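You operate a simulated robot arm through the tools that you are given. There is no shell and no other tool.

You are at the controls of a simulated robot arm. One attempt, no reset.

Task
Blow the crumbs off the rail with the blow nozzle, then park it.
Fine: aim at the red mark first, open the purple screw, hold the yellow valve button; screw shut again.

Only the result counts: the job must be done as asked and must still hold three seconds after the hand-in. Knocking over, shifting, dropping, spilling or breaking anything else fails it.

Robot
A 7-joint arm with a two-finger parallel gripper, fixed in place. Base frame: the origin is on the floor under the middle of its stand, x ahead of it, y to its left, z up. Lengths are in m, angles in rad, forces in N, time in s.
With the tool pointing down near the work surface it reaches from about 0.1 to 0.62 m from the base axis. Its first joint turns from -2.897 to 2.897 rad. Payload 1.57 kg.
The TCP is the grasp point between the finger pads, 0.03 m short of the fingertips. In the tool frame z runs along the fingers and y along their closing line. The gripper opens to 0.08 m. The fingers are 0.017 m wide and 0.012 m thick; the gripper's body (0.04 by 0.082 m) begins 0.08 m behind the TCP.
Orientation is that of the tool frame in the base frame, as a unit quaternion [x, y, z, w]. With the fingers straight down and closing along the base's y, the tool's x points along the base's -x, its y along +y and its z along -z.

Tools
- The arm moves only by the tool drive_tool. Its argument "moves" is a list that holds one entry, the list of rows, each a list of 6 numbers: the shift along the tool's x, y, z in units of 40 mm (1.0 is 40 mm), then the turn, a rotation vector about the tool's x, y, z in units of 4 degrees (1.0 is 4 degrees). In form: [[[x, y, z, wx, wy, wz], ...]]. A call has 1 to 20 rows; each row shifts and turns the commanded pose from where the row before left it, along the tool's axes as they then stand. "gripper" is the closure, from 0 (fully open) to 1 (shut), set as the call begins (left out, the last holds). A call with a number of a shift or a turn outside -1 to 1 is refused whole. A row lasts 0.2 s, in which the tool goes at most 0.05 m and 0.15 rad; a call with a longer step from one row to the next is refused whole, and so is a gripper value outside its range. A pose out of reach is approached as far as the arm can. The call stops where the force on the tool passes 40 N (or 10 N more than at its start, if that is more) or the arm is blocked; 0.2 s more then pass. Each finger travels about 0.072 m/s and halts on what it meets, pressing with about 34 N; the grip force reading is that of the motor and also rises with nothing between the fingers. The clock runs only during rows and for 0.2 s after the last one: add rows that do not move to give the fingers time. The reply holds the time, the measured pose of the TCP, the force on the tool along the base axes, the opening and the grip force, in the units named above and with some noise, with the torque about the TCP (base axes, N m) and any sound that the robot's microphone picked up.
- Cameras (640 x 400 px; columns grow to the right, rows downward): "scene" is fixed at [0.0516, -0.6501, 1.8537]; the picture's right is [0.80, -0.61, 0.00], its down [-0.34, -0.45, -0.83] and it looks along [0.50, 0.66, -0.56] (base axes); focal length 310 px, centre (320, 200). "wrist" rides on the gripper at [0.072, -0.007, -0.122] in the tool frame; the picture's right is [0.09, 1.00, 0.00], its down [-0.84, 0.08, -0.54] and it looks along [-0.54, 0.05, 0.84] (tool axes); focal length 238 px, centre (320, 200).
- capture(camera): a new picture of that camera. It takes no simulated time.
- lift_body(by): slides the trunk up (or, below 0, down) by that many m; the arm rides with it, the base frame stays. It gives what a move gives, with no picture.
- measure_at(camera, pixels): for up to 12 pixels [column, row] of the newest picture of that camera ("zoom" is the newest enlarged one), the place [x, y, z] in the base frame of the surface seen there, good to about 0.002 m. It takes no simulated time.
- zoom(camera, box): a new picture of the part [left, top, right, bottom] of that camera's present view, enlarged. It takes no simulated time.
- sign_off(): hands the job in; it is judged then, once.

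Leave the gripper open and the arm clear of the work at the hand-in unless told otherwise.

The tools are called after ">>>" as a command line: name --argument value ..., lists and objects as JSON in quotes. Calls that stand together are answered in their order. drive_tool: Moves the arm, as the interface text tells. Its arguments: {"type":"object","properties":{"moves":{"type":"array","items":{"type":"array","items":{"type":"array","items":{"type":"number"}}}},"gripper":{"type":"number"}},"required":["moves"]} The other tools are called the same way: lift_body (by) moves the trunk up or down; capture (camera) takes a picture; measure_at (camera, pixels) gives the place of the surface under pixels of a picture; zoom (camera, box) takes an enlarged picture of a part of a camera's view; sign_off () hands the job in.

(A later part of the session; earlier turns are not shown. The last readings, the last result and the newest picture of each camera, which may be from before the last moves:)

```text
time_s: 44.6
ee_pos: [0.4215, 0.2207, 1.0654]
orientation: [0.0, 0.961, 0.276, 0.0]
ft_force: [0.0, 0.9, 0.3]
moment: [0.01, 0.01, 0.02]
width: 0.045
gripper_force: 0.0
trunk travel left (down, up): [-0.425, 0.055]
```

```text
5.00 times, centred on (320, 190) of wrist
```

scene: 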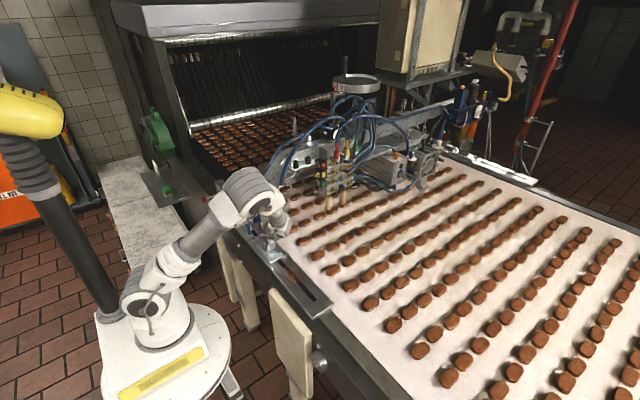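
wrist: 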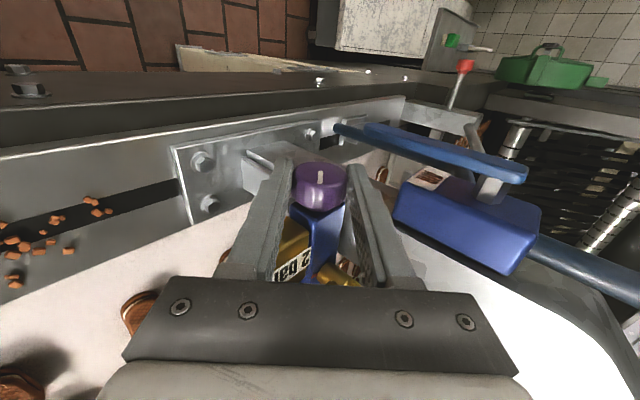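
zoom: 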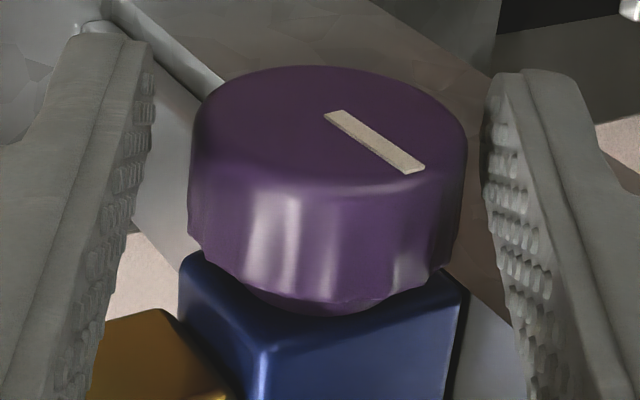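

The knob is 1 mm toward +closing direction. I'll correct that and rotate back 56° around it.

>>> drive_tool --moves '[[[0, 0.02, 0, 0, 0, 0], [0, -0.0274, 0.001, -1, 0, 0], [0, -0.0274, 0.001, -1, 0, 0], [0, -0.0274, 0.001, -1, 0, 0], [0, -0.0274, 0.001, -1, 0, 0], [0, -0.0274, 0.001, -1, 0, 0], [0, -0.0274, 0.001, -1, 0, 0], [0, -0.0274, 0.001, -1, 0, 0], [0, -0.0274, 0.001, -1, 0, 0], [0, -0.0274, 0.001, -1, 0, 0], [0, -0.0274, 0.001, -1, 0, 0], [0, -0.0274, 0.001, -1, 0, 0], [0, -0.0274, 0.001, -1, 0, 0], [0, -0.0274, 0.001, -1, 0, 0], [0, -0.0274, 0.001, -1, 0, 0], [0, 0, 0, 0, 0, 0]]]'

>>> zoom --camera "wrist" --box '[256, 150, 384, 230]'

```text
time_s: 48.0
ee_pos: [0.4225, 0.213, 1.0554]
orientation: [0.0, 0.719, 0.694, 0.001]
ft_force: [-0.9, -0.2, -0.2]
moment: [0.0, -0.02, -0.04]
width: 0.045
gripper_force: 0.0
trunk travel left (down, up): [-0.425, 0.055]
```

```text
5.00 times, centred on (320, 190) of wrist
```

zoom: 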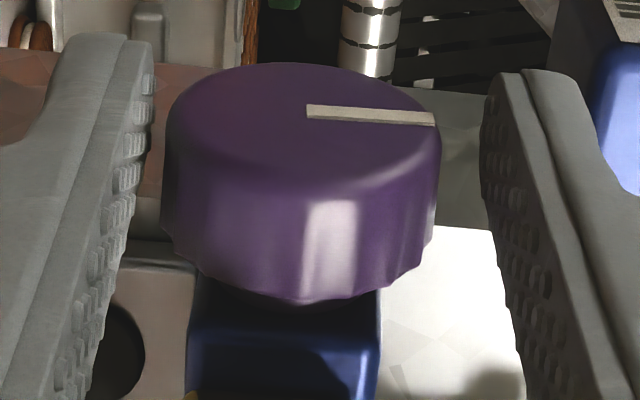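

The pointer now points to +z (about 96° open). The gripper is 2.3 mm too high, so I'll correct that, grip and turn the third stroke 28°.

>>> drive_tool --moves '[[[0, -0.056, 0, 0, 0, 0], [0, 0, 0, 0, 0, 0]]]'

>>> drive_tool --moves '[[[0, 0, 0, 0, 0, 0], [0, 0, 0, 0, 0, 0], [0, 0, 0, 0, 0, 0], [0, 0.0285, 0.001, 1, 0, 0], [0, 0.0285, 0.001, 1, 0, 0], [0, 0.0285, 0.001, 1, 0, 0], [0, 0.0285, 0.001, 1, 0, 0], [0, 0.0285, 0.001, 1, 0, 0], [0, 0.0285, 0.001, 1, 0, 0], [0, 0.0285, 0.001, 1, 0, 0], [0, 0, 0, 0, 0, 0]]]' --gripper 1

>>> zoom --camera "wrist" --box '[256, 150, 384, 230]'

```text
time_s: 48.6
ee_pos: [0.4213, 0.2139, 1.0532]
orientation: [0.0, 0.719, 0.695, 0.001]
ft_force: [0.5, 0.2, -0.5]
moment: [0.01, 0.04, 0.06]
width: 0.0449
gripper_force: 0.1
trunk travel left (down, up): [-0.425, 0.055]
```

```text
time_s: 51.0
ee_pos: [0.421, 0.2165, 1.0613]
orientation: [-0.001, 0.866, 0.5, 0.001]
ft_force: [8.0, 6.1, 24.8]
moment: [0.38, 0.21, 0.47]
width: 0.0357
gripper_force: 42.4
trunk travel left (down, up): [-0.425, 0.055]
```

```text
5.00 times, centred on (320, 190) of wrist
```

zoom: 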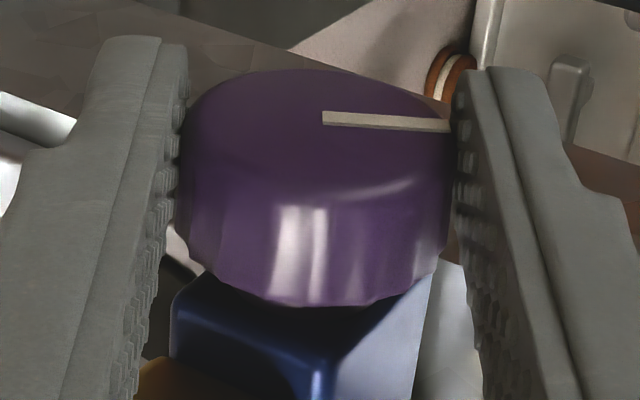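

124° in total and still no stop. I'll relieve along the closing line by 2 mm and turn 24° more.

>>> drive_tool --moves '[[[0, 0.05, -0.012, 0, 0, 0], [0, 0.0285, 0.001, 1, 0, 0], [0, 0.0285, 0.001, 1, 0, 0], [0, 0.0274, 0.001, 1, 0, 0], [0, 0.0274, 0.001, 1, 0, 0], [0, 0.0274, 0.001, 1, 0, 0], [0, 0.0274, 0.001, 1, 0, 0], [0, 0, 0, 0, 0, 0]]]'

>>> zoom --camera "wrist" --box '[256, 150, 384, 230]'

```text
time_s: 52.8
ee_pos: [0.4203, 0.2194, 1.0676]
orientation: [0.0, 0.951, 0.308, -0.001]
ft_force: [0.0, 4.3, -12.7]
moment: [-0.07, -0.73, -0.27]
width: 0.0355
gripper_force: 42.3
trunk travel left (down, up): [-0.425, 0.055]
```

```text
5.00 times, centred on (320, 190) of wrist
```

zoom: 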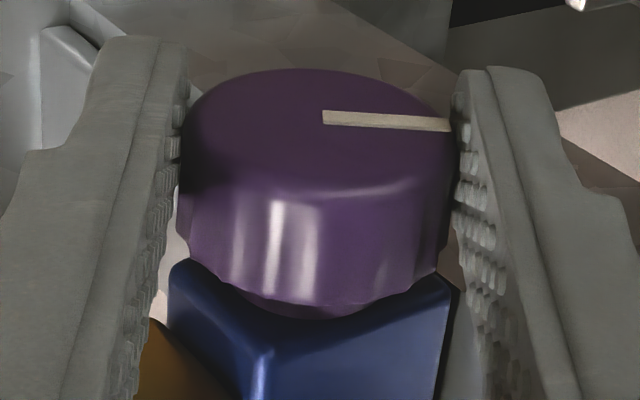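

148° open, and no stop yet. That should be well open, so I'll test with the button. I'll release, retreat along the tool axis away from the knob, then up and toward -y.

>>> drive_tool --moves '[[[0, 0, 0, 0, 0, 0], [0, 0, 0, 0, 0, 0], [0, 0, 0, 0, 0, 0], [0, 0, -0.5, 0, 0, 0], [0, 0, -0.75, 0, 0, 0], [0, 0, -0.75, 0, 0, 0], [0, 0.153, -0.92, 0, 0, 0], [0, 0.153, -0.92, 0, 0, 0], [0, 0.153, -0.92, 0, 0, 0], [0, 0, 0, 0, 0, 0]]]' --gripper 0.375

>>> capture --camera "wrist"

>>> capture --camera "scene"

```text
time_s: 55.0
ee_pos: [0.4227, 0.1237, 1.2321]
orientation: [0.0, 0.951, 0.309, 0.0]
ft_force: [-0.3, -0.4, 0.0]
moment: [-0.02, 0.0, -0.02]
width: 0.05
gripper_force: 0.0
trunk travel left (down, up): [-0.425, 0.055]
```

```text
taken
```

wrist: 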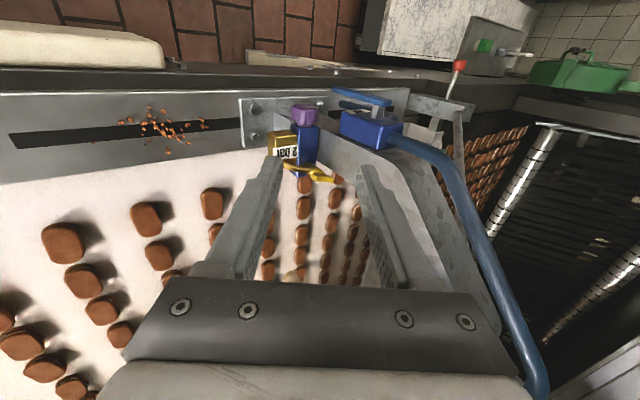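

```text
taken
```

scene: 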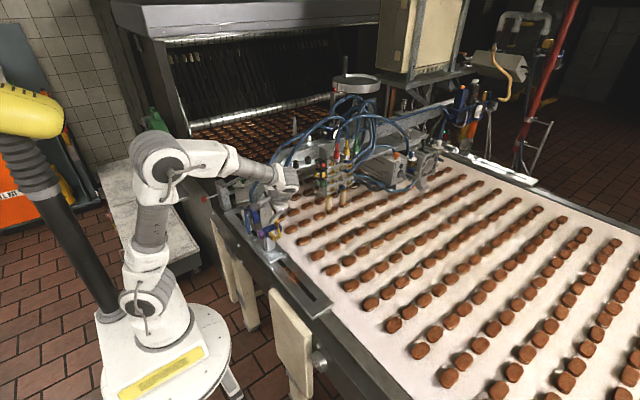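

Retreat was clean, and the spout still lies over the gold block. Next I'll measure the valve island more closely: the buttons, the shelf with black cups, and the hoses near the approach path.

>>> zoom --camera "scene" --box '[290, 140, 370, 190]'

>>> measure_at --camera "zoom" --pixels '[[246, 170], [246, 210], [246, 250], [262, 170], [262, 212], [262, 250], [285, 205], [90, 165], [60, 110], [225, 130], [150, 150], [240, 155]]'

>>> measure_at --camera "zoom" --pixels '[[300, 170], [300, 215], [300, 250], [310, 300], [370, 90], [380, 20], [400, 115], [470, 120], [30, 100], [10, 160], [345, 180], [345, 270]]'

```text
8.00 times, centred on (330, 165) of scene
```

zoom: 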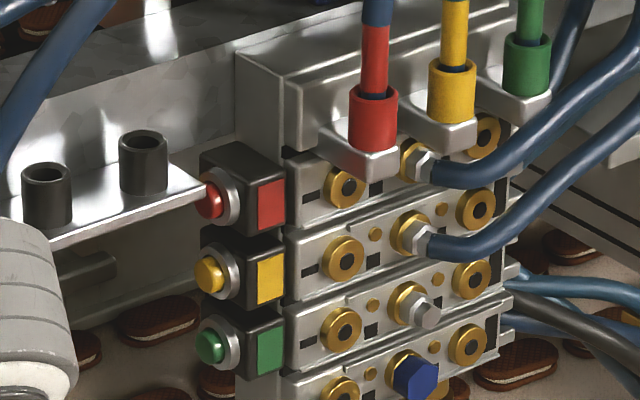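

```text
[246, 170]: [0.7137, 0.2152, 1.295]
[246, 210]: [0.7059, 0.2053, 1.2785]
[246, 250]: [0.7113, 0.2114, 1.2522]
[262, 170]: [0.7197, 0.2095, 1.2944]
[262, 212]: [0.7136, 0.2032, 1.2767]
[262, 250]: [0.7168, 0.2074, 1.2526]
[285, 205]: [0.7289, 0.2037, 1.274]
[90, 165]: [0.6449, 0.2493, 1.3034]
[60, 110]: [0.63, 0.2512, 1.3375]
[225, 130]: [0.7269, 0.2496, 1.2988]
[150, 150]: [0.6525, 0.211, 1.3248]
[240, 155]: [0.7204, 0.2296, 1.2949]
```

```text
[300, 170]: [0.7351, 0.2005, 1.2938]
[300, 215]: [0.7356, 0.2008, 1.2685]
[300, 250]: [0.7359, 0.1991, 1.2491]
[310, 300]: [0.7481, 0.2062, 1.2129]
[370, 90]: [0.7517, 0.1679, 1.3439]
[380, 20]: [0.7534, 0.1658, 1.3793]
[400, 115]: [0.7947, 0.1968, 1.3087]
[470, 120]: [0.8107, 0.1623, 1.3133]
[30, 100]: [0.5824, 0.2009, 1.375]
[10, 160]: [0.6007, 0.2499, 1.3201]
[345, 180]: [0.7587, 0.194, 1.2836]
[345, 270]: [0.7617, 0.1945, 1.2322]
```

>>> measure_at --camera "zoom" --pixels '[[208, 200], [208, 272], [205, 345], [215, 275], [228, 275], [236, 260], [250, 280], [205, 262], [205, 285], [195, 205], [120, 215], [60, 240]]'

>>> zoom --camera "scene" --box '[308, 158, 332, 188]'

```text
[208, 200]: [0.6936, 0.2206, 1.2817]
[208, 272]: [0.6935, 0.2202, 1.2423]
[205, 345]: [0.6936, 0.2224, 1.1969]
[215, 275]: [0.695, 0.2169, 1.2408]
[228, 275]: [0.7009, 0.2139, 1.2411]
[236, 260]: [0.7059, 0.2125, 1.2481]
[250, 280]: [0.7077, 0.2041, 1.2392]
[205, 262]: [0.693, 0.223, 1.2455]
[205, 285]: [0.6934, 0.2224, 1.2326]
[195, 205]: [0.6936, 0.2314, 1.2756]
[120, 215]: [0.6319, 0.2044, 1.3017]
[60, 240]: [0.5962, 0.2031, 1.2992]
```

```text
13.33 times, centred on (320, 173) of scene
```

zoom: 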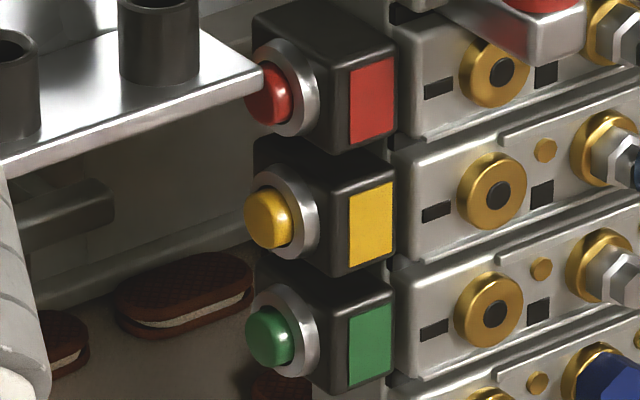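

Yellow button: face at x≈0.693, centre y≈0.2235, z≈1.239. The shelf is at z≈1.295, y≥0.203. I'll press with the side of the closed fingers, leaned to 56°, coming from -y underneath the shelf. First I'll close, lean to 56° and travel +x at y≈0.12.

>>> drive_tool --moves '[[[0, 0, 0, -1, 0, 0], [0, 0, 0, -1, 0, 0], [0, 0, 0, -1, 0, 0], [0, 0, 0, -1, 0, 0], [0, 0, 0, -1, 0, 0], [-0.905, 0.066, -0.044, 0, 0, 0], [-0.905, 0.066, -0.044, 0, 0, 0], [-0.905, 0.066, -0.044, 0, 0, 0], [-0.905, 0.066, -0.044, 0, 0, 0], [-0.905, 0.066, -0.044, 0, 0, 0], [-0.905, 0.066, -0.044, 0, 0, 0], [0, 0, 0, 0, 0, 0]]]' --gripper 1

>>> capture --camera "wrist"

>>> zoom --camera "scene" --box '[250, 130, 378, 210]'

```text
time_s: 57.6
ee_pos: [0.6386, 0.1237, 1.2509]
orientation: [0.0, 0.883, 0.47, -0.001]
ft_force: [-0.4, 0.4, 0.1]
moment: [0.02, 0.0, 0.01]
width: 0.0
gripper_force: 21.5
trunk travel left (down, up): [-0.425, 0.055]
```

```text
taken
```

wrist: 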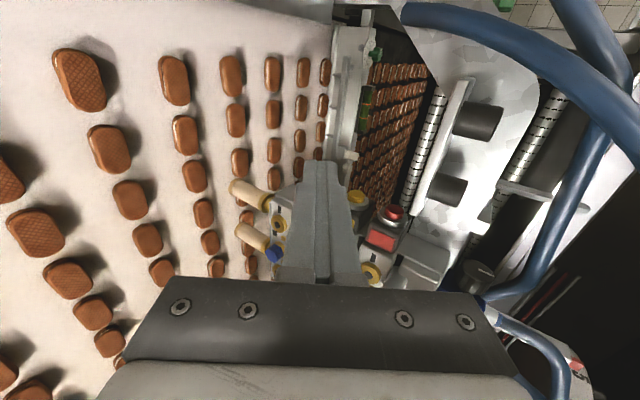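

```text
5.00 times, centred on (314, 170) of scene
```

zoom: 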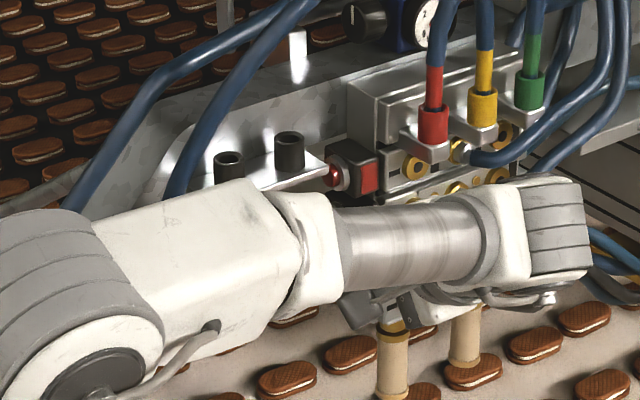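

I reached it without trouble. In the wrist view the yellow button is just right of the finger at about (357,198) and the red one is at (390,213). I'll zoom to verify.

>>> zoom --camera "wrist" --box '[260, 150, 420, 250]'

>>> measure_at --camera "zoom" --pixels '[[390, 180], [380, 200], [400, 215], [520, 215], [530, 240], [480, 270], [230, 60], [300, 60], [250, 45], [440, 320], [420, 350]]'

```text
4.00 times, centred on (340, 200) of wrist
```

zoom: 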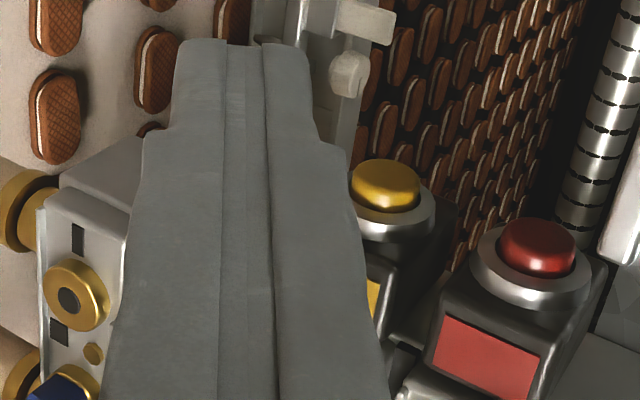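

```text
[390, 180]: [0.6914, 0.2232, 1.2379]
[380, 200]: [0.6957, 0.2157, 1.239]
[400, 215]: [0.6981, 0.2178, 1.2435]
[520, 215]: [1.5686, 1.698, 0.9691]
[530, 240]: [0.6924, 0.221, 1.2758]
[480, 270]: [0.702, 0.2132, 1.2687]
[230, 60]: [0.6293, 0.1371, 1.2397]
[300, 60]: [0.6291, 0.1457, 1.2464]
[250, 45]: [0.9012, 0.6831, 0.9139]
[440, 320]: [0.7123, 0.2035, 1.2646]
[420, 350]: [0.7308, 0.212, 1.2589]
```

The yellow button's face is confirmed at (0.6914, 0.223, 1.238). A grey rod under the shelf needs checking before I move +y, so I'll measure it.

>>> capture --camera "scene"

>>> measure_at --camera "wrist" --pixels '[[345, 165], [350, 160], [345, 175], [440, 190], [475, 120], [380, 195], [352, 172], [330, 155], [300, 155]]'

```text
taken
```

scene: 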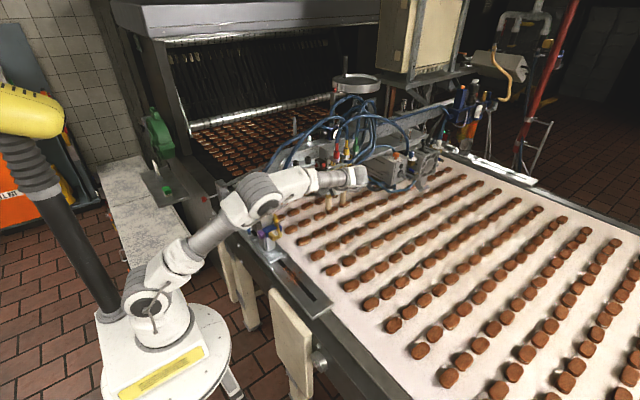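

```text
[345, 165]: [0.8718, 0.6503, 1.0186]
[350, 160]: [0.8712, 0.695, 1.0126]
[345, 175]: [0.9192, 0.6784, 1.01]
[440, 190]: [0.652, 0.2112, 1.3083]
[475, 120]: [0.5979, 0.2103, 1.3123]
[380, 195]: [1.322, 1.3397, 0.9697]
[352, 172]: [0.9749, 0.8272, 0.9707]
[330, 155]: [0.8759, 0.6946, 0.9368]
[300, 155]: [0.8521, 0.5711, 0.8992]
```

The rod is far away (y≈0.65), so the pocket before the button is free. I'll move +y 82 mm so the fingertip sits in front of the button, still about 45 mm short in x.

>>> drive_tool --moves '[[[0, 0.382, 0.5665, 0, 0, 0], [0, 0.382, 0.5665, 0, 0, 0], [0, 0.382, 0.5665, 0, 0, 0], [0, 0, 0, 0, 0, 0]]]'

>>> capture --camera "wrist"

>>> zoom --camera "wrist" --box '[260, 130, 420, 230]'

```text
time_s: 58.6
ee_pos: [0.6378, 0.2063, 1.253]
orientation: [0.001, 0.883, 0.469, 0.0]
ft_force: [-0.4, -0.5, -0.2]
moment: [-0.01, -0.05, 0.01]
width: 0.0
gripper_force: 21.2
trunk travel left (down, up): [-0.425, 0.055]
```

```text
taken
```

wrist: 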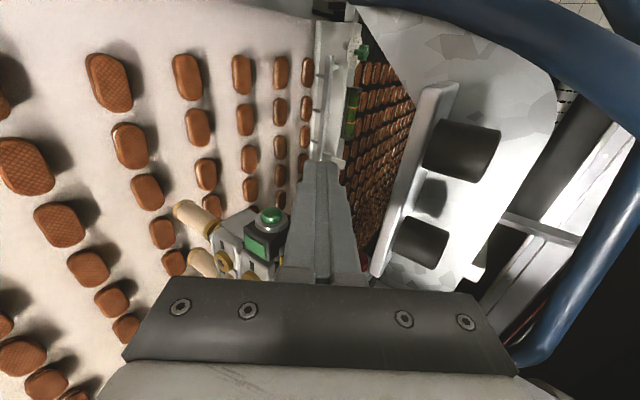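

```text
4.00 times, centred on (340, 180) of wrist
```

zoom: 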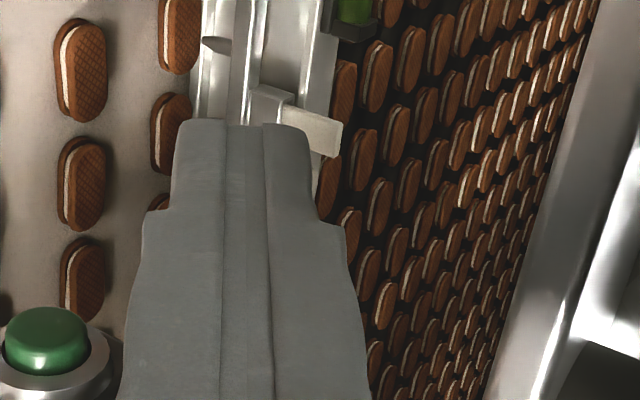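

The finger is in front of the button. I'll move +x 38 mm to just short of contact, then take small steps while watching force and sound.

>>> drive_tool --moves '[[[-0.5, 0, 0, 0, 0, 0], [-0.45, 0, 0, 0, 0, 0], [0, 0, 0, 0, 0, 0]]]'

>>> zoom --camera "wrist" --box '[260, 130, 420, 230]'

>>> zoom --camera "scene" --box '[290, 140, 370, 190]'

```text
time_s: 59.4
ee_pos: [0.6752, 0.2037, 1.2538]
orientation: [-0.001, 0.883, 0.47, 0.0]
ft_force: [0.1, -0.4, -0.1]
moment: [-0.03, -0.01, -0.01]
width: 0.0002
gripper_force: 21.4
trunk travel left (down, up): [-0.425, 0.055]
```

```text
4.00 times, centred on (340, 180) of wrist
```

zoom: 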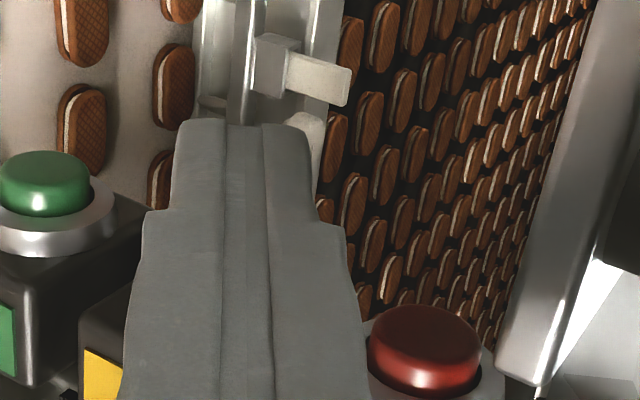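

```text
8.00 times, centred on (330, 165) of scene
```

zoom: 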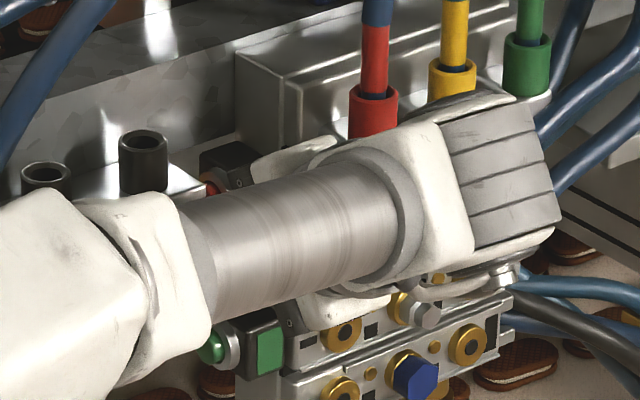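

No contact yet. The arm's wrist looks close to the red and yellow hose connectors in the scene view, so I'll measure the depth clearance before pressing.

>>> measure_at --camera "zoom" --pixels '[[500, 120], [480, 100], [440, 115], [400, 150], [300, 150], [370, 110], [450, 90], [330, 140], [520, 130], [545, 180], [250, 165]]'

```text
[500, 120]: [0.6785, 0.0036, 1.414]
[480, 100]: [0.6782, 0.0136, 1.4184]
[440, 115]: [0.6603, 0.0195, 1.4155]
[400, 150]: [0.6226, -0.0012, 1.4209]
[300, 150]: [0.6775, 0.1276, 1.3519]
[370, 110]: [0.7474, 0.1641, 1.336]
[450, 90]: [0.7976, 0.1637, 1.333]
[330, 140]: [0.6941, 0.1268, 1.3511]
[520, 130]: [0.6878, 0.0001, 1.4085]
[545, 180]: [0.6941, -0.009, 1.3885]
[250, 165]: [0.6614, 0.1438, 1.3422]
```

There's about 50 mm of clearance to the connectors. Pressing now: +x 12 mm in small steps.

>>> drive_tool --moves '[[[-0.15, 0, 0, 0, 0, 0], [-0.075, 0, 0, 0, 0, 0], [-0.075, 0, 0, 0, 0, 0], [0, 0, 0, 0, 0, 0]]]'

>>> zoom --camera "wrist" --box '[260, 130, 420, 230]'

```text
time_s: 60.4
ee_pos: [0.6889, 0.2052, 1.2515]
orientation: [-0.001, 0.883, 0.469, -0.001]
ft_force: [-4.0, -0.6, 0.1]
moment: [-0.03, 0.03, 0.02]
width: 0.0
gripper_force: 21.2
trunk travel left (down, up): [-0.425, 0.055]
```

```text
4.00 times, centred on (340, 180) of wrist
```

zoom: 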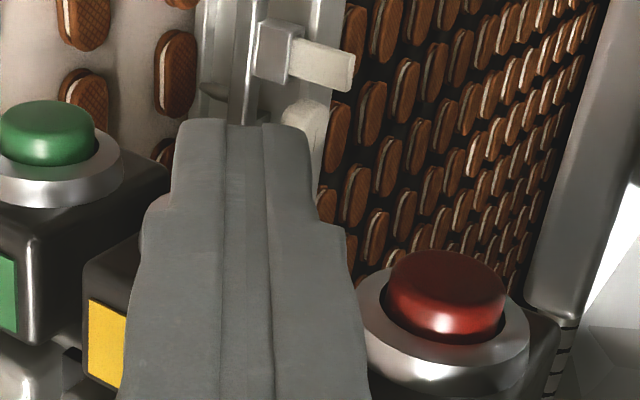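

Contact gives -4 N, a springy button. No sound yet, so I'll press 3 mm more and hold briefly.

>>> drive_tool --moves '[[[-0.04, 0, 0, 0, 0, 0], [-0.04, 0, 0, 0, 0, 0], [0, 0, 0, 0, 0, 0], [0, 0, 0, 0, 0, 0], [0, 0, 0, 0, 0, 0]]]'

>>> capture --camera "scene"

>>> zoom --camera "scene" --box '[256, 220, 336, 320]'

```text
time_s: 61.6
ee_pos: [0.6901, 0.2057, 1.2522]
orientation: [0.0, 0.883, 0.47, -0.001]
ft_force: [-17.6, -0.7, -1.0]
moment: [-0.01, 0.29, 0.32]
width: 0.0001
gripper_force: 21.2
trunk travel left (down, up): [-0.425, 0.055]
```

```text
taken
```

scene: 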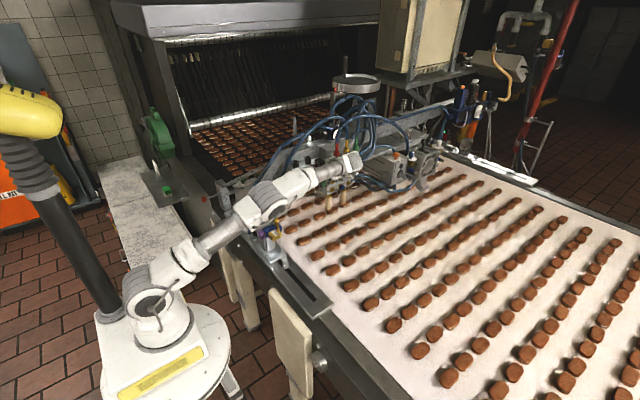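

```text
4.00 times, centred on (296, 270) of scene
```

zoom: 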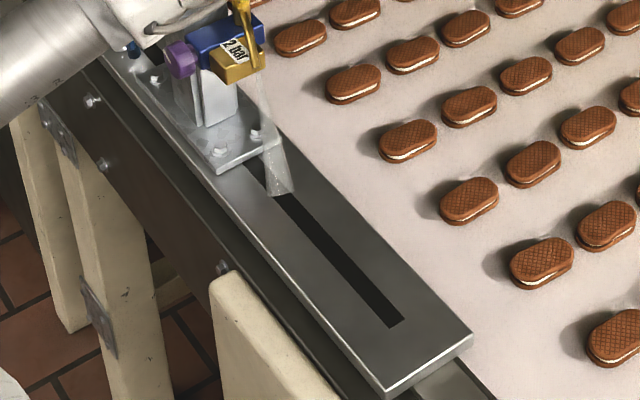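

The jet is on: an air stream shows at zoom (270,150) and the rail's crumbs appear gone. I'll keep holding 3 more seconds so it's thorough, then check the rail.

>>> drive_tool --moves '[[[0, 0, 0, 0, 0, 0], [0, 0, 0, 0, 0, 0], [0, 0, 0, 0, 0, 0], [0, 0, 0, 0, 0, 0], [0, 0, 0, 0, 0, 0], [0, 0, 0, 0, 0, 0], [0, 0, 0, 0, 0, 0], [0, 0, 0, 0, 0, 0], [0, 0, 0, 0, 0, 0], [0, 0, 0, 0, 0, 0], [0, 0, 0, 0, 0, 0], [0, 0, 0, 0, 0, 0], [0, 0, 0, 0, 0, 0], [0, 0, 0, 0, 0, 0]]]'

>>> zoom --camera "scene" --box '[256, 220, 336, 320]'

>>> zoom --camera "scene" --box '[270, 240, 334, 280]'

```text
time_s: 64.6
ee_pos: [0.6902, 0.2052, 1.252]
orientation: [-0.001, 0.883, 0.469, -0.001]
ft_force: [-18.6, 1.4, -3.8]
moment: [-0.07, 0.33, 0.36]
width: 0.0
gripper_force: 21.5
trunk travel left (down, up): [-0.425, 0.055]
```

```text
4.00 times, centred on (296, 270) of scene
```

zoom: 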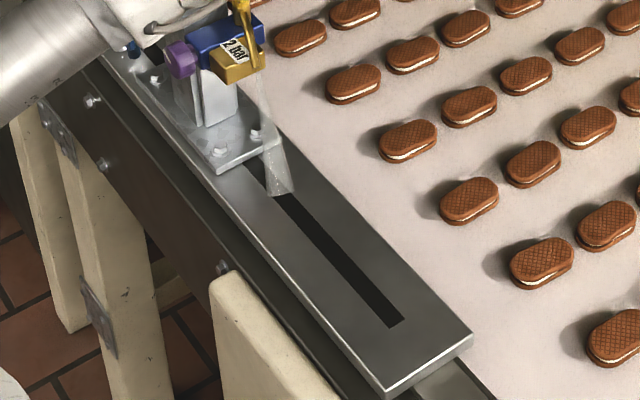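

```text
10.00 times, centred on (302, 260) of scene
```

zoom: 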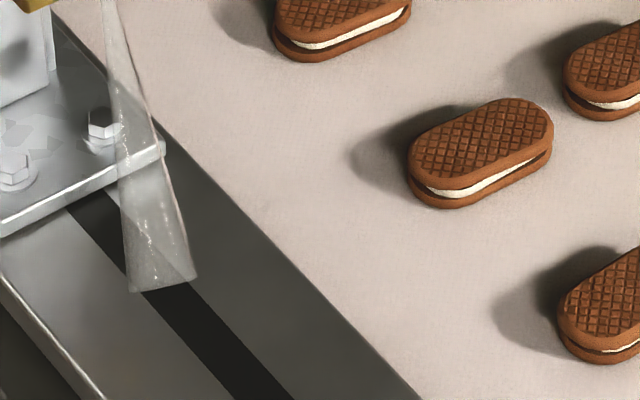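

All crumbs are off the rail and the biscuits are undisturbed. I'll release the button (-x), withdraw -y, and retrace to the spot above the knob with the lean back at 36°.

>>> drive_tool --moves '[[[0.38, 0, 0, 0, 0, 0], [0.95, 0, 0, 0, 0, 0], [0, -0.382, -0.5665, 0, 0, 0], [0, -0.382, -0.5665, 0, 0, 0], [0, -0.382, -0.5665, 0, 0, 0], [0.905, -0.066, 0.044, 0, 0, 0], [0.905, -0.066, 0.044, 0, 0, 0], [0.905, -0.066, 0.044, 0, 0, 0], [0.905, -0.066, 0.044, 0, 0, 0], [0.905, -0.066, 0.044, 0, 0, 0], [0.905, -0.066, 0.044, 0, 0, 0], [0, 0, 0, 1, 0, 0], [0, 0, 0, 1, 0, 0], [0, 0, 0, 1, 0, 0], [0, 0, 0, 1, 0, 0], [0, 0, 0, 1, 0, 0], [0, 0, 0, 0, 0, 0]]]'

>>> capture --camera "wrist"

>>> zoom --camera "scene" --box '[290, 140, 370, 190]'

```text
time_s: 68.2
ee_pos: [0.4208, 0.122, 1.2324]
orientation: [0.001, 0.951, 0.309, 0.0]
ft_force: [-0.7, 0.3, 0.1]
moment: [-0.01, -0.01, -0.01]
width: 0.0002
gripper_force: 21.4
trunk travel left (down, up): [-0.425, 0.055]
```

```text
taken
```

wrist: 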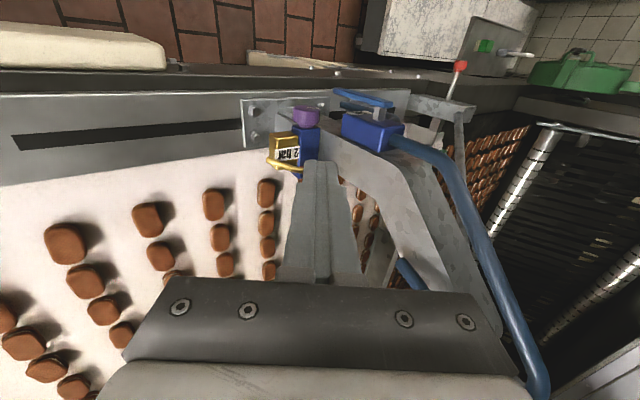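

```text
8.00 times, centred on (330, 165) of scene
```

zoom: 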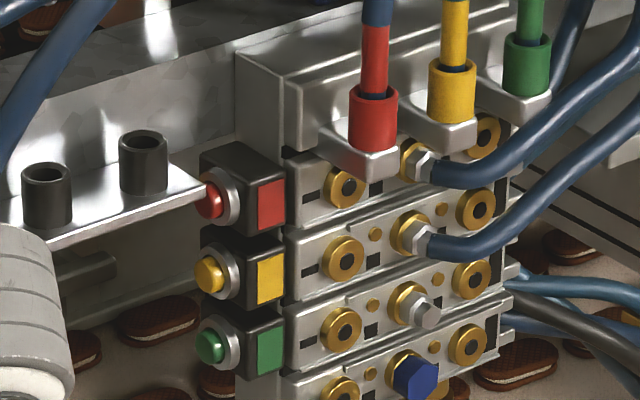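

The yellow button has sprung back and the rail is clean. I'll open to 50 mm and come back toward the knob along the same line, stopping 80 mm short to check alignment.

>>> drive_tool --moves '[[[0, -0.153, 0.92, 0, 0, 0], [0, -0.153, 0.92, 0, 0, 0], [0, -0.153, 0.92, 0, 0, 0], [0, 0, 0, 0, 0, 0]]]' --gripper 0.375

>>> zoom --camera "wrist" --box '[240, 120, 400, 220]'

>>> capture --camera "wrist"

```text
time_s: 69.2
ee_pos: [0.421, 0.1744, 1.1351]
orientation: [0.0, 0.951, 0.309, 0.0]
ft_force: [0.4, -1.0, -0.2]
moment: [-0.01, -0.06, 0.0]
width: 0.0501
gripper_force: 0.0
trunk travel left (down, up): [-0.425, 0.055]
```

```text
4.00 times, centred on (320, 170) of wrist
```

zoom: 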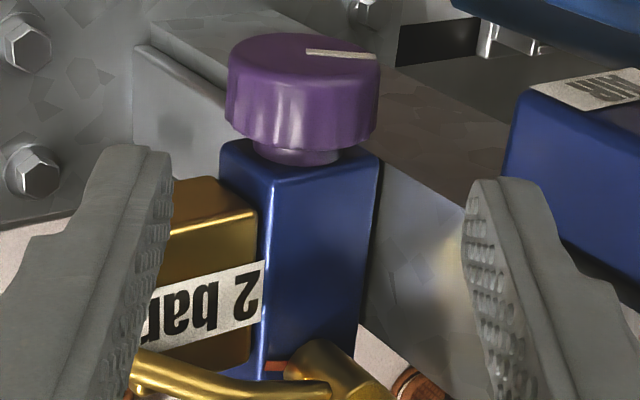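

```text
taken
```

wrist: 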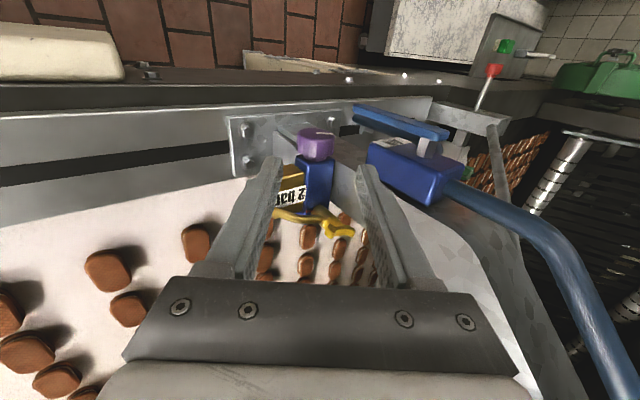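

The knob is 4 mm toward -closing direction from the tool line. I'll correct that and advance 80 mm along the tool axis to straddle it.

>>> drive_tool --moves '[[[0, -0.1, 0.5, 0, 0, 0], [0, 0, 0.75, 0, 0, 0], [0, 0, 0.5, 0, 0, 0], [0, 0, 0.25, 0, 0, 0], [0, 0, 0, 0, 0, 0]]]'

>>> zoom --camera "wrist" --box '[256, 150, 384, 230]'

```text
time_s: 70.4
ee_pos: [0.4218, 0.2174, 1.065]
orientation: [0.0, 0.951, 0.308, 0.0]
ft_force: [-0.2, 0.0, 0.2]
moment: [-0.01, -0.01, -0.03]
width: 0.05
gripper_force: 0.0
trunk travel left (down, up): [-0.425, 0.055]
```

```text
5.00 times, centred on (320, 190) of wrist
```

zoom: 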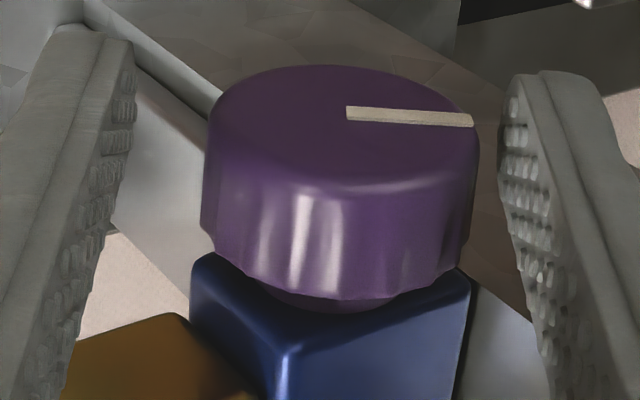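

The grip line is now 2.7 mm off the other way, so I'll shift +2.6 mm. Then close and turn clockwise 24° (wx=-1 rows) as the first shutting stroke.

>>> drive_tool --moves '[[[0, 0.065, 0, 0, 0, 0], [0, 0, 0, 0, 0, 0]]]'

>>> drive_tool --moves '[[[0, 0, 0, 0, 0, 0], [0, 0, 0, 0, 0, 0], [0, 0, 0, 0, 0, 0], [0, -0.0274, 0.001, -1, 0, 0], [0, -0.0274, 0.001, -1, 0, 0], [0, -0.0274, 0.001, -1, 0, 0], [0, -0.0274, 0.001, -1, 0, 0], [0, -0.0274, 0.001, -1, 0, 0], [0, -0.0274, 0.001, -1, 0, 0], [0, 0, 0, 0, 0, 0]]]' --gripper 1

>>> zoom --camera "wrist" --box '[256, 150, 384, 230]'

```text
time_s: 71.0
ee_pos: [0.4215, 0.2196, 1.0673]
orientation: [0.001, 0.951, 0.309, 0.0]
ft_force: [0.3, -1.0, -0.3]
moment: [-0.02, -0.02, 0.0]
width: 0.0501
gripper_force: 0.1
trunk travel left (down, up): [-0.425, 0.055]
```

```text
time_s: 73.2
ee_pos: [0.4216, 0.2146, 1.0628]
orientation: [0.0, 0.866, 0.501, 0.0]
ft_force: [6.8, 4.0, 6.7]
moment: [0.18, 0.44, 0.45]
width: 0.0356
gripper_force: 42.9
trunk travel left (down, up): [-0.425, 0.055]
```

```text
5.00 times, centred on (320, 190) of wrist
```

zoom: 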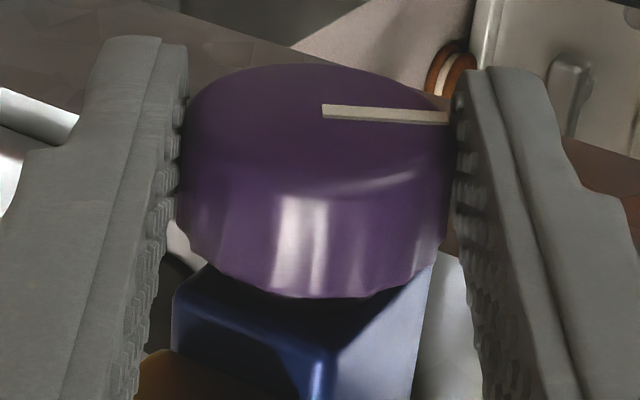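

Turning smoothly. I'll continue 28° more to the 88° lean.

>>> drive_tool --moves '[[[0, 0.015, 0, 0, 0, 0], [0, -0.0265, 0.001, -1, 0, 0], [0, -0.0265, 0.001, -1, 0, 0], [0, -0.0265, 0.001, -1, 0, 0], [0, -0.0265, 0.001, -1, 0, 0], [0, -0.0274, 0.001, -1, 0, 0], [0, -0.0274, 0.001, -1, 0, 0], [0, -0.0274, 0.001, -1, 0, 0], [0, 0, 0, 0, 0, 0]]]'

>>> zoom --camera "wrist" --box '[256, 150, 384, 230]'

```text
time_s: 75.2
ee_pos: [0.4211, 0.2116, 1.0525]
orientation: [0.001, 0.721, 0.693, -0.001]
ft_force: [-9.1, -6.7, -25.0]
moment: [-0.44, -0.19, 0.66]
width: 0.0355
gripper_force: 42.5
trunk travel left (down, up): [-0.425, 0.055]
```

```text
5.00 times, centred on (320, 190) of wrist
```

zoom: 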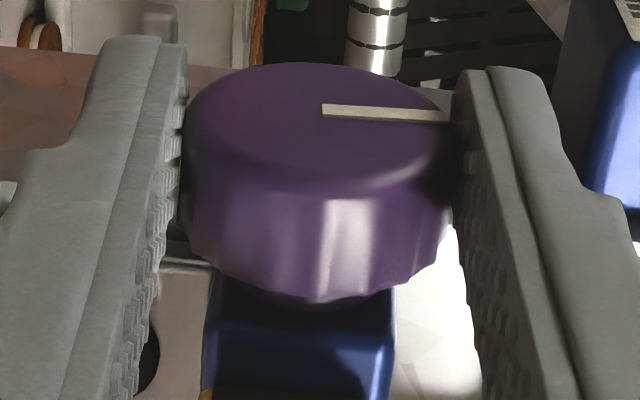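

52° turned back, about 96° remaining. I'll release, check centring, and swing back up to 36° for the next stroke.

>>> drive_tool --moves '[[[0, 0, 0, 0, 0, 0], [0, 0, 0, 0, 0, 0], [0, 0, 0, 0, 0, 0]]]' --gripper 0.4

>>> zoom --camera "wrist" --box '[256, 150, 384, 230]'

```text
time_s: 76.0
ee_pos: [0.4208, 0.2129, 1.056]
orientation: [-0.001, 0.719, 0.695, 0.0]
ft_force: [0.3, -0.1, -0.3]
moment: [-0.01, 0.01, 0.03]
width: 0.048
gripper_force: 0.0
trunk travel left (down, up): [-0.425, 0.055]
```

```text
5.00 times, centred on (320, 190) of wrist
```

zoom: 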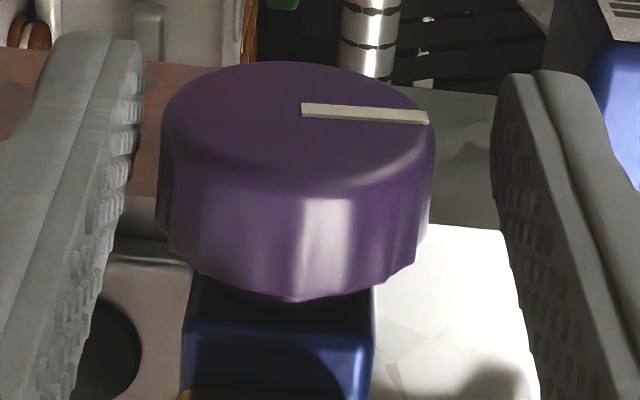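

The gripper is 3.1 mm high, which means the true pivot is about 19 mm ahead of the TCP. I'll correct and swing up 52° with the improved pivot.

>>> drive_tool --moves '[[[0, -0.0775, 0, 0, 0, 0], [0, 0.033, 0.0011, 1, 0, 0], [0, 0.033, 0.0011, 1, 0, 0], [0, 0.033, 0.0011, 1, 0, 0], [0, 0.033, 0.0011, 1, 0, 0], [0, 0.033, 0.0011, 1, 0, 0], [0, 0.033, 0.0011, 1, 0, 0], [0, 0.033, 0.0011, 1, 0, 0], [0, 0.033, 0.0011, 1, 0, 0], [0, 0.033, 0.0011, 1, 0, 0], [0, 0.033, 0.0011, 1, 0, 0], [0, 0.033, 0.0011, 1, 0, 0], [0, 0.033, 0.0011, 1, 0, 0], [0, 0.033, 0.0011, 1, 0, 0], [0, 0, 0, 0, 0, 0]]]'

>>> zoom --camera "wrist" --box '[256, 150, 384, 230]'

```text
time_s: 79.2
ee_pos: [0.4232, 0.2209, 1.066]
orientation: [0.0, 0.951, 0.308, 0.001]
ft_force: [-0.1, -0.7, 0.5]
moment: [-0.01, -0.02, 0.02]
width: 0.0478
gripper_force: 0.0
trunk travel left (down, up): [-0.425, 0.055]
```

```text
5.00 times, centred on (320, 190) of wrist
```

zoom: 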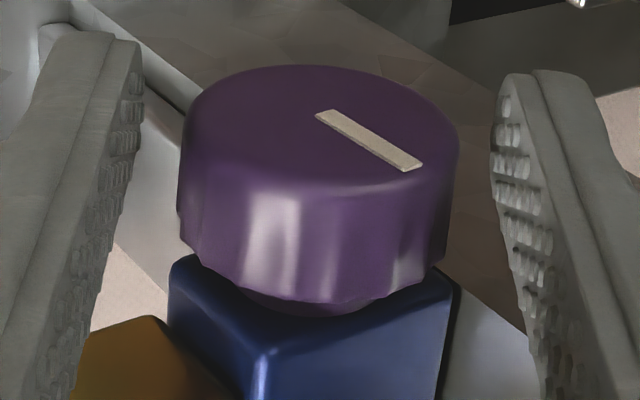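

Perfectly centred now. I'll grip and turn clockwise 52°, the second shutting stroke.

>>> drive_tool --moves '[[[0, 0, 0, 0, 0, 0], [0, 0, 0, 0, 0, 0], [0, 0, 0, 0, 0, 0], [0, -0.033, 0.0011, -1, 0, 0], [0, -0.033, 0.0011, -1, 0, 0], [0, -0.033, 0.0011, -1, 0, 0], [0, -0.033, 0.0011, -1, 0, 0], [0, -0.033, 0.0011, -1, 0, 0], [0, -0.033, 0.0011, -1, 0, 0], [0, -0.033, 0.0011, -1, 0, 0], [0, -0.033, 0.0011, -1, 0, 0], [0, -0.033, 0.0011, -1, 0, 0], [0, -0.033, 0.0011, -1, 0, 0], [0, -0.033, 0.0011, -1, 0, 0], [0, -0.033, 0.0011, -1, 0, 0], [0, -0.033, 0.0011, -1, 0, 0], [0, 0, 0, 0, 0, 0]]]' --gripper 1

>>> zoom --camera "wrist" --box '[256, 150, 384, 230]'

```text
time_s: 82.8
ee_pos: [0.4211, 0.2136, 1.0534]
orientation: [0.0, 0.719, 0.695, -0.001]
ft_force: [9.0, 10.7, 14.5]
moment: [0.27, 0.07, 0.37]
width: 0.0354
gripper_force: 42.2
trunk travel left (down, up): [-0.425, 0.055]
```

```text
5.00 times, centred on (320, 190) of wrist
```

zoom: 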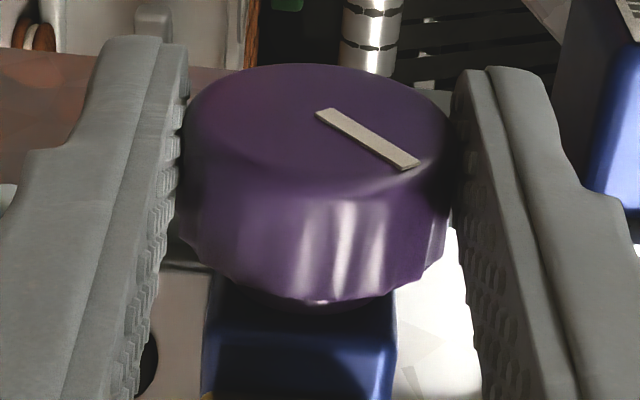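

About 44° remains. I'll release and swing up 48° again.

>>> drive_tool --moves '[[[0, 0, 0, 0, 0, 0], [0, 0, 0, 0, 0, 0], [0, 0, 0, 0, 0, 0], [0, 0.033, 0.0011, 1, 0, 0], [0, 0.033, 0.0011, 1, 0, 0], [0, 0.033, 0.0011, 1, 0, 0], [0, 0.033, 0.0011, 1, 0, 0], [0, 0.033, 0.0011, 1, 0, 0], [0, 0.033, 0.0011, 1, 0, 0], [0, 0.033, 0.0011, 1, 0, 0], [0, 0.033, 0.0011, 1, 0, 0], [0, 0.033, 0.0011, 1, 0, 0], [0, 0.033, 0.0011, 1, 0, 0], [0, 0.033, 0.0011, 1, 0, 0], [0, 0.033, 0.0011, 1, 0, 0], [0, 0, 0, 0, 0, 0]]]' --gripper 0.4

>>> zoom --camera "wrist" --box '[256, 150, 384, 230]'

```text
time_s: 86.2
ee_pos: [0.421, 0.2177, 1.0656]
orientation: [0.0, 0.94, 0.341, 0.0]
ft_force: [-0.1, -0.3, 0.4]
moment: [-0.01, 0.0, -0.01]
width: 0.0481
gripper_force: 0.0
trunk travel left (down, up): [-0.425, 0.055]
```

```text
5.00 times, centred on (320, 190) of wrist
```

zoom: 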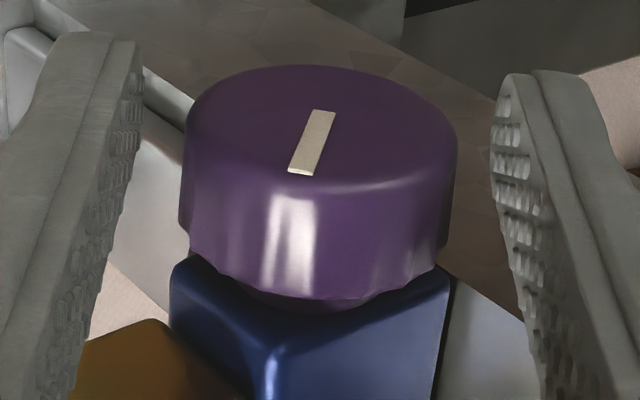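

Centred again. Final shutting stroke: grip and turn clockwise 44°, then read the torque.

>>> drive_tool --moves '[[[0, 0, 0, 0, 0, 0], [0, 0, 0, 0, 0, 0], [0, 0, 0, 0, 0, 0], [0, -0.033, 0.0011, -1, 0, 0], [0, -0.033, 0.0011, -1, 0, 0], [0, -0.033, 0.0011, -1, 0, 0], [0, -0.033, 0.0011, -1, 0, 0], [0, -0.033, 0.0011, -1, 0, 0], [0, -0.033, 0.0011, -1, 0, 0], [0, -0.033, 0.0011, -1, 0, 0], [0, -0.033, 0.0011, -1, 0, 0], [0, -0.033, 0.0011, -1, 0, 0], [0, -0.033, 0.0011, -1, 0, 0], [0, -0.033, 0.0011, -1, 0, 0], [0, 0, 0, 0, 0, 0]]]' --gripper 1

>>> zoom --camera "wrist" --box '[256, 150, 384, 230]'

```text
time_s: 89.4
ee_pos: [0.42, 0.2109, 1.0542]
orientation: [0.0, 0.742, 0.67, 0.0]
ft_force: [6.9, 11.1, 14.3]
moment: [-0.47, -0.06, -0.2]
width: 0.0355
gripper_force: 42.7
trunk travel left (down, up): [-0.425, 0.055]
```

```text
5.00 times, centred on (320, 190) of wrist
```

zoom: 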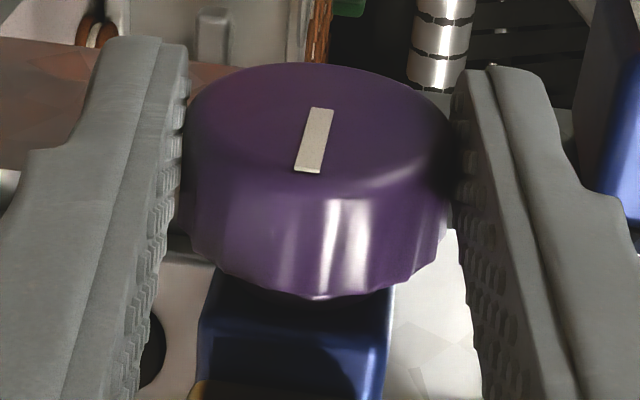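

There's now about -0.76 N·m resisting on the knob and the pointer slipped slightly in the grip, so the screw has hit its closed stop. I'll release and return to 88° lean to compare with the original pointer picture.

>>> drive_tool --moves '[[[0, 0, 0, 0, 0, 0], [0, 0, 0, 0, 0, 0], [0, 0, 0, 0, 0, 0], [0, -0.033, 0.0011, -1, 0, 0], [0, 0, 0, 0, 0, 0]]]' --gripper 0.4

>>> zoom --camera "wrist" --box '[256, 150, 384, 230]'

```text
time_s: 90.6
ee_pos: [0.4209, 0.2093, 1.0539]
orientation: [0.0, 0.719, 0.695, 0.0]
ft_force: [0.2, 0.4, -0.5]
moment: [0.0, 0.03, 0.01]
width: 0.0477
gripper_force: 0.0
trunk travel left (down, up): [-0.425, 0.055]
```

```text
5.00 times, centred on (320, 190) of wrist
```

zoom: 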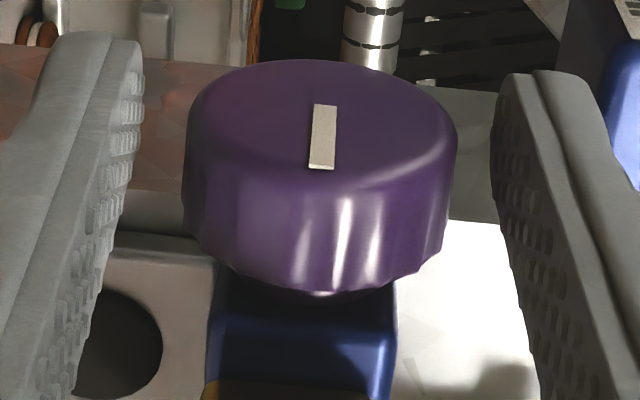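

The pointer matches the original closed picture (vertical, (325,105)–(321,168)), so the screw is shut. Next is parking the nozzle. I'll back off -y from the knob, rise, lean to 48° and close the fingers.

>>> drive_tool --moves '[[[0, 0, -0.85, 0, 0, 0], [0, 0, -0.85, 0, 0, 0], [0, 0, -0.85, 0, 0, 0], [0, 0.667, 0, 0, 0, 0], [0, 0.667, 0, 0, 0, 0], [0, 0.667, 0, 0, 0, 0], [0, 0, 0, 1, 0, 0], [0, 0, 0, 1, 0, 0], [0, 0, 0, 1, 0, 0], [0, 0, 0, 1, 0, 0], [0, 0, 0, 1, 0, 0], [0, 0, 0, 1, 0, 0], [0, 0, 0, 1, 0, 0], [0, 0, 0, 1, 0, 0], [0, 0, 0, 1, 0, 0], [0, 0, 0, 1, 0, 0], [0, 0, 0, 0, 0, 0]]]'

>>> drive_tool --moves '[[[0, 0, 0, 0, 0, 0], [0, 0, 0, 0, 0, 0], [0, 0, 0, 0, 0, 0]]]' --gripper 1

>>> capture --camera "wrist"

>>> zoom --camera "scene" --box '[240, 200, 320, 250]'

```text
time_s: 94.2
ee_pos: [0.4207, 0.1117, 1.1365]
orientation: [0.0, 0.914, 0.406, 0.0]
ft_force: [1.0, -0.8, 0.4]
moment: [0.02, -0.03, -0.02]
width: 0.0478
gripper_force: 0.0
trunk travel left (down, up): [-0.425, 0.055]
```

```text
time_s: 95.0
ee_pos: [0.4205, 0.1122, 1.135]
orientation: [0.0, 0.914, 0.406, 0.001]
ft_force: [-0.2, 0.9, 0.4]
moment: [0.03, 0.0, -0.03]
width: 0.0
gripper_force: 21.5
trunk travel left (down, up): [-0.425, 0.055]
```

```text
taken
```

wrist: 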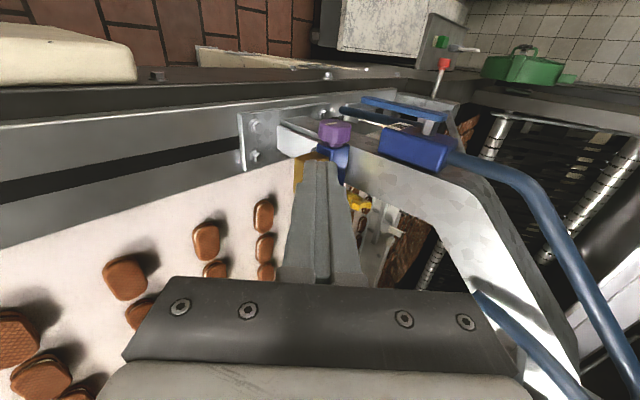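

```text
8.00 times, centred on (280, 225) of scene
```

zoom: 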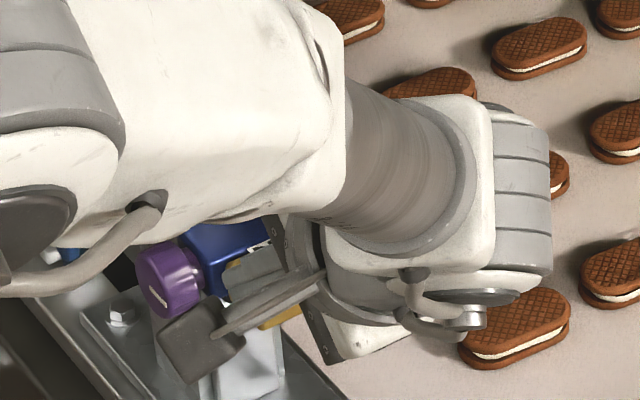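

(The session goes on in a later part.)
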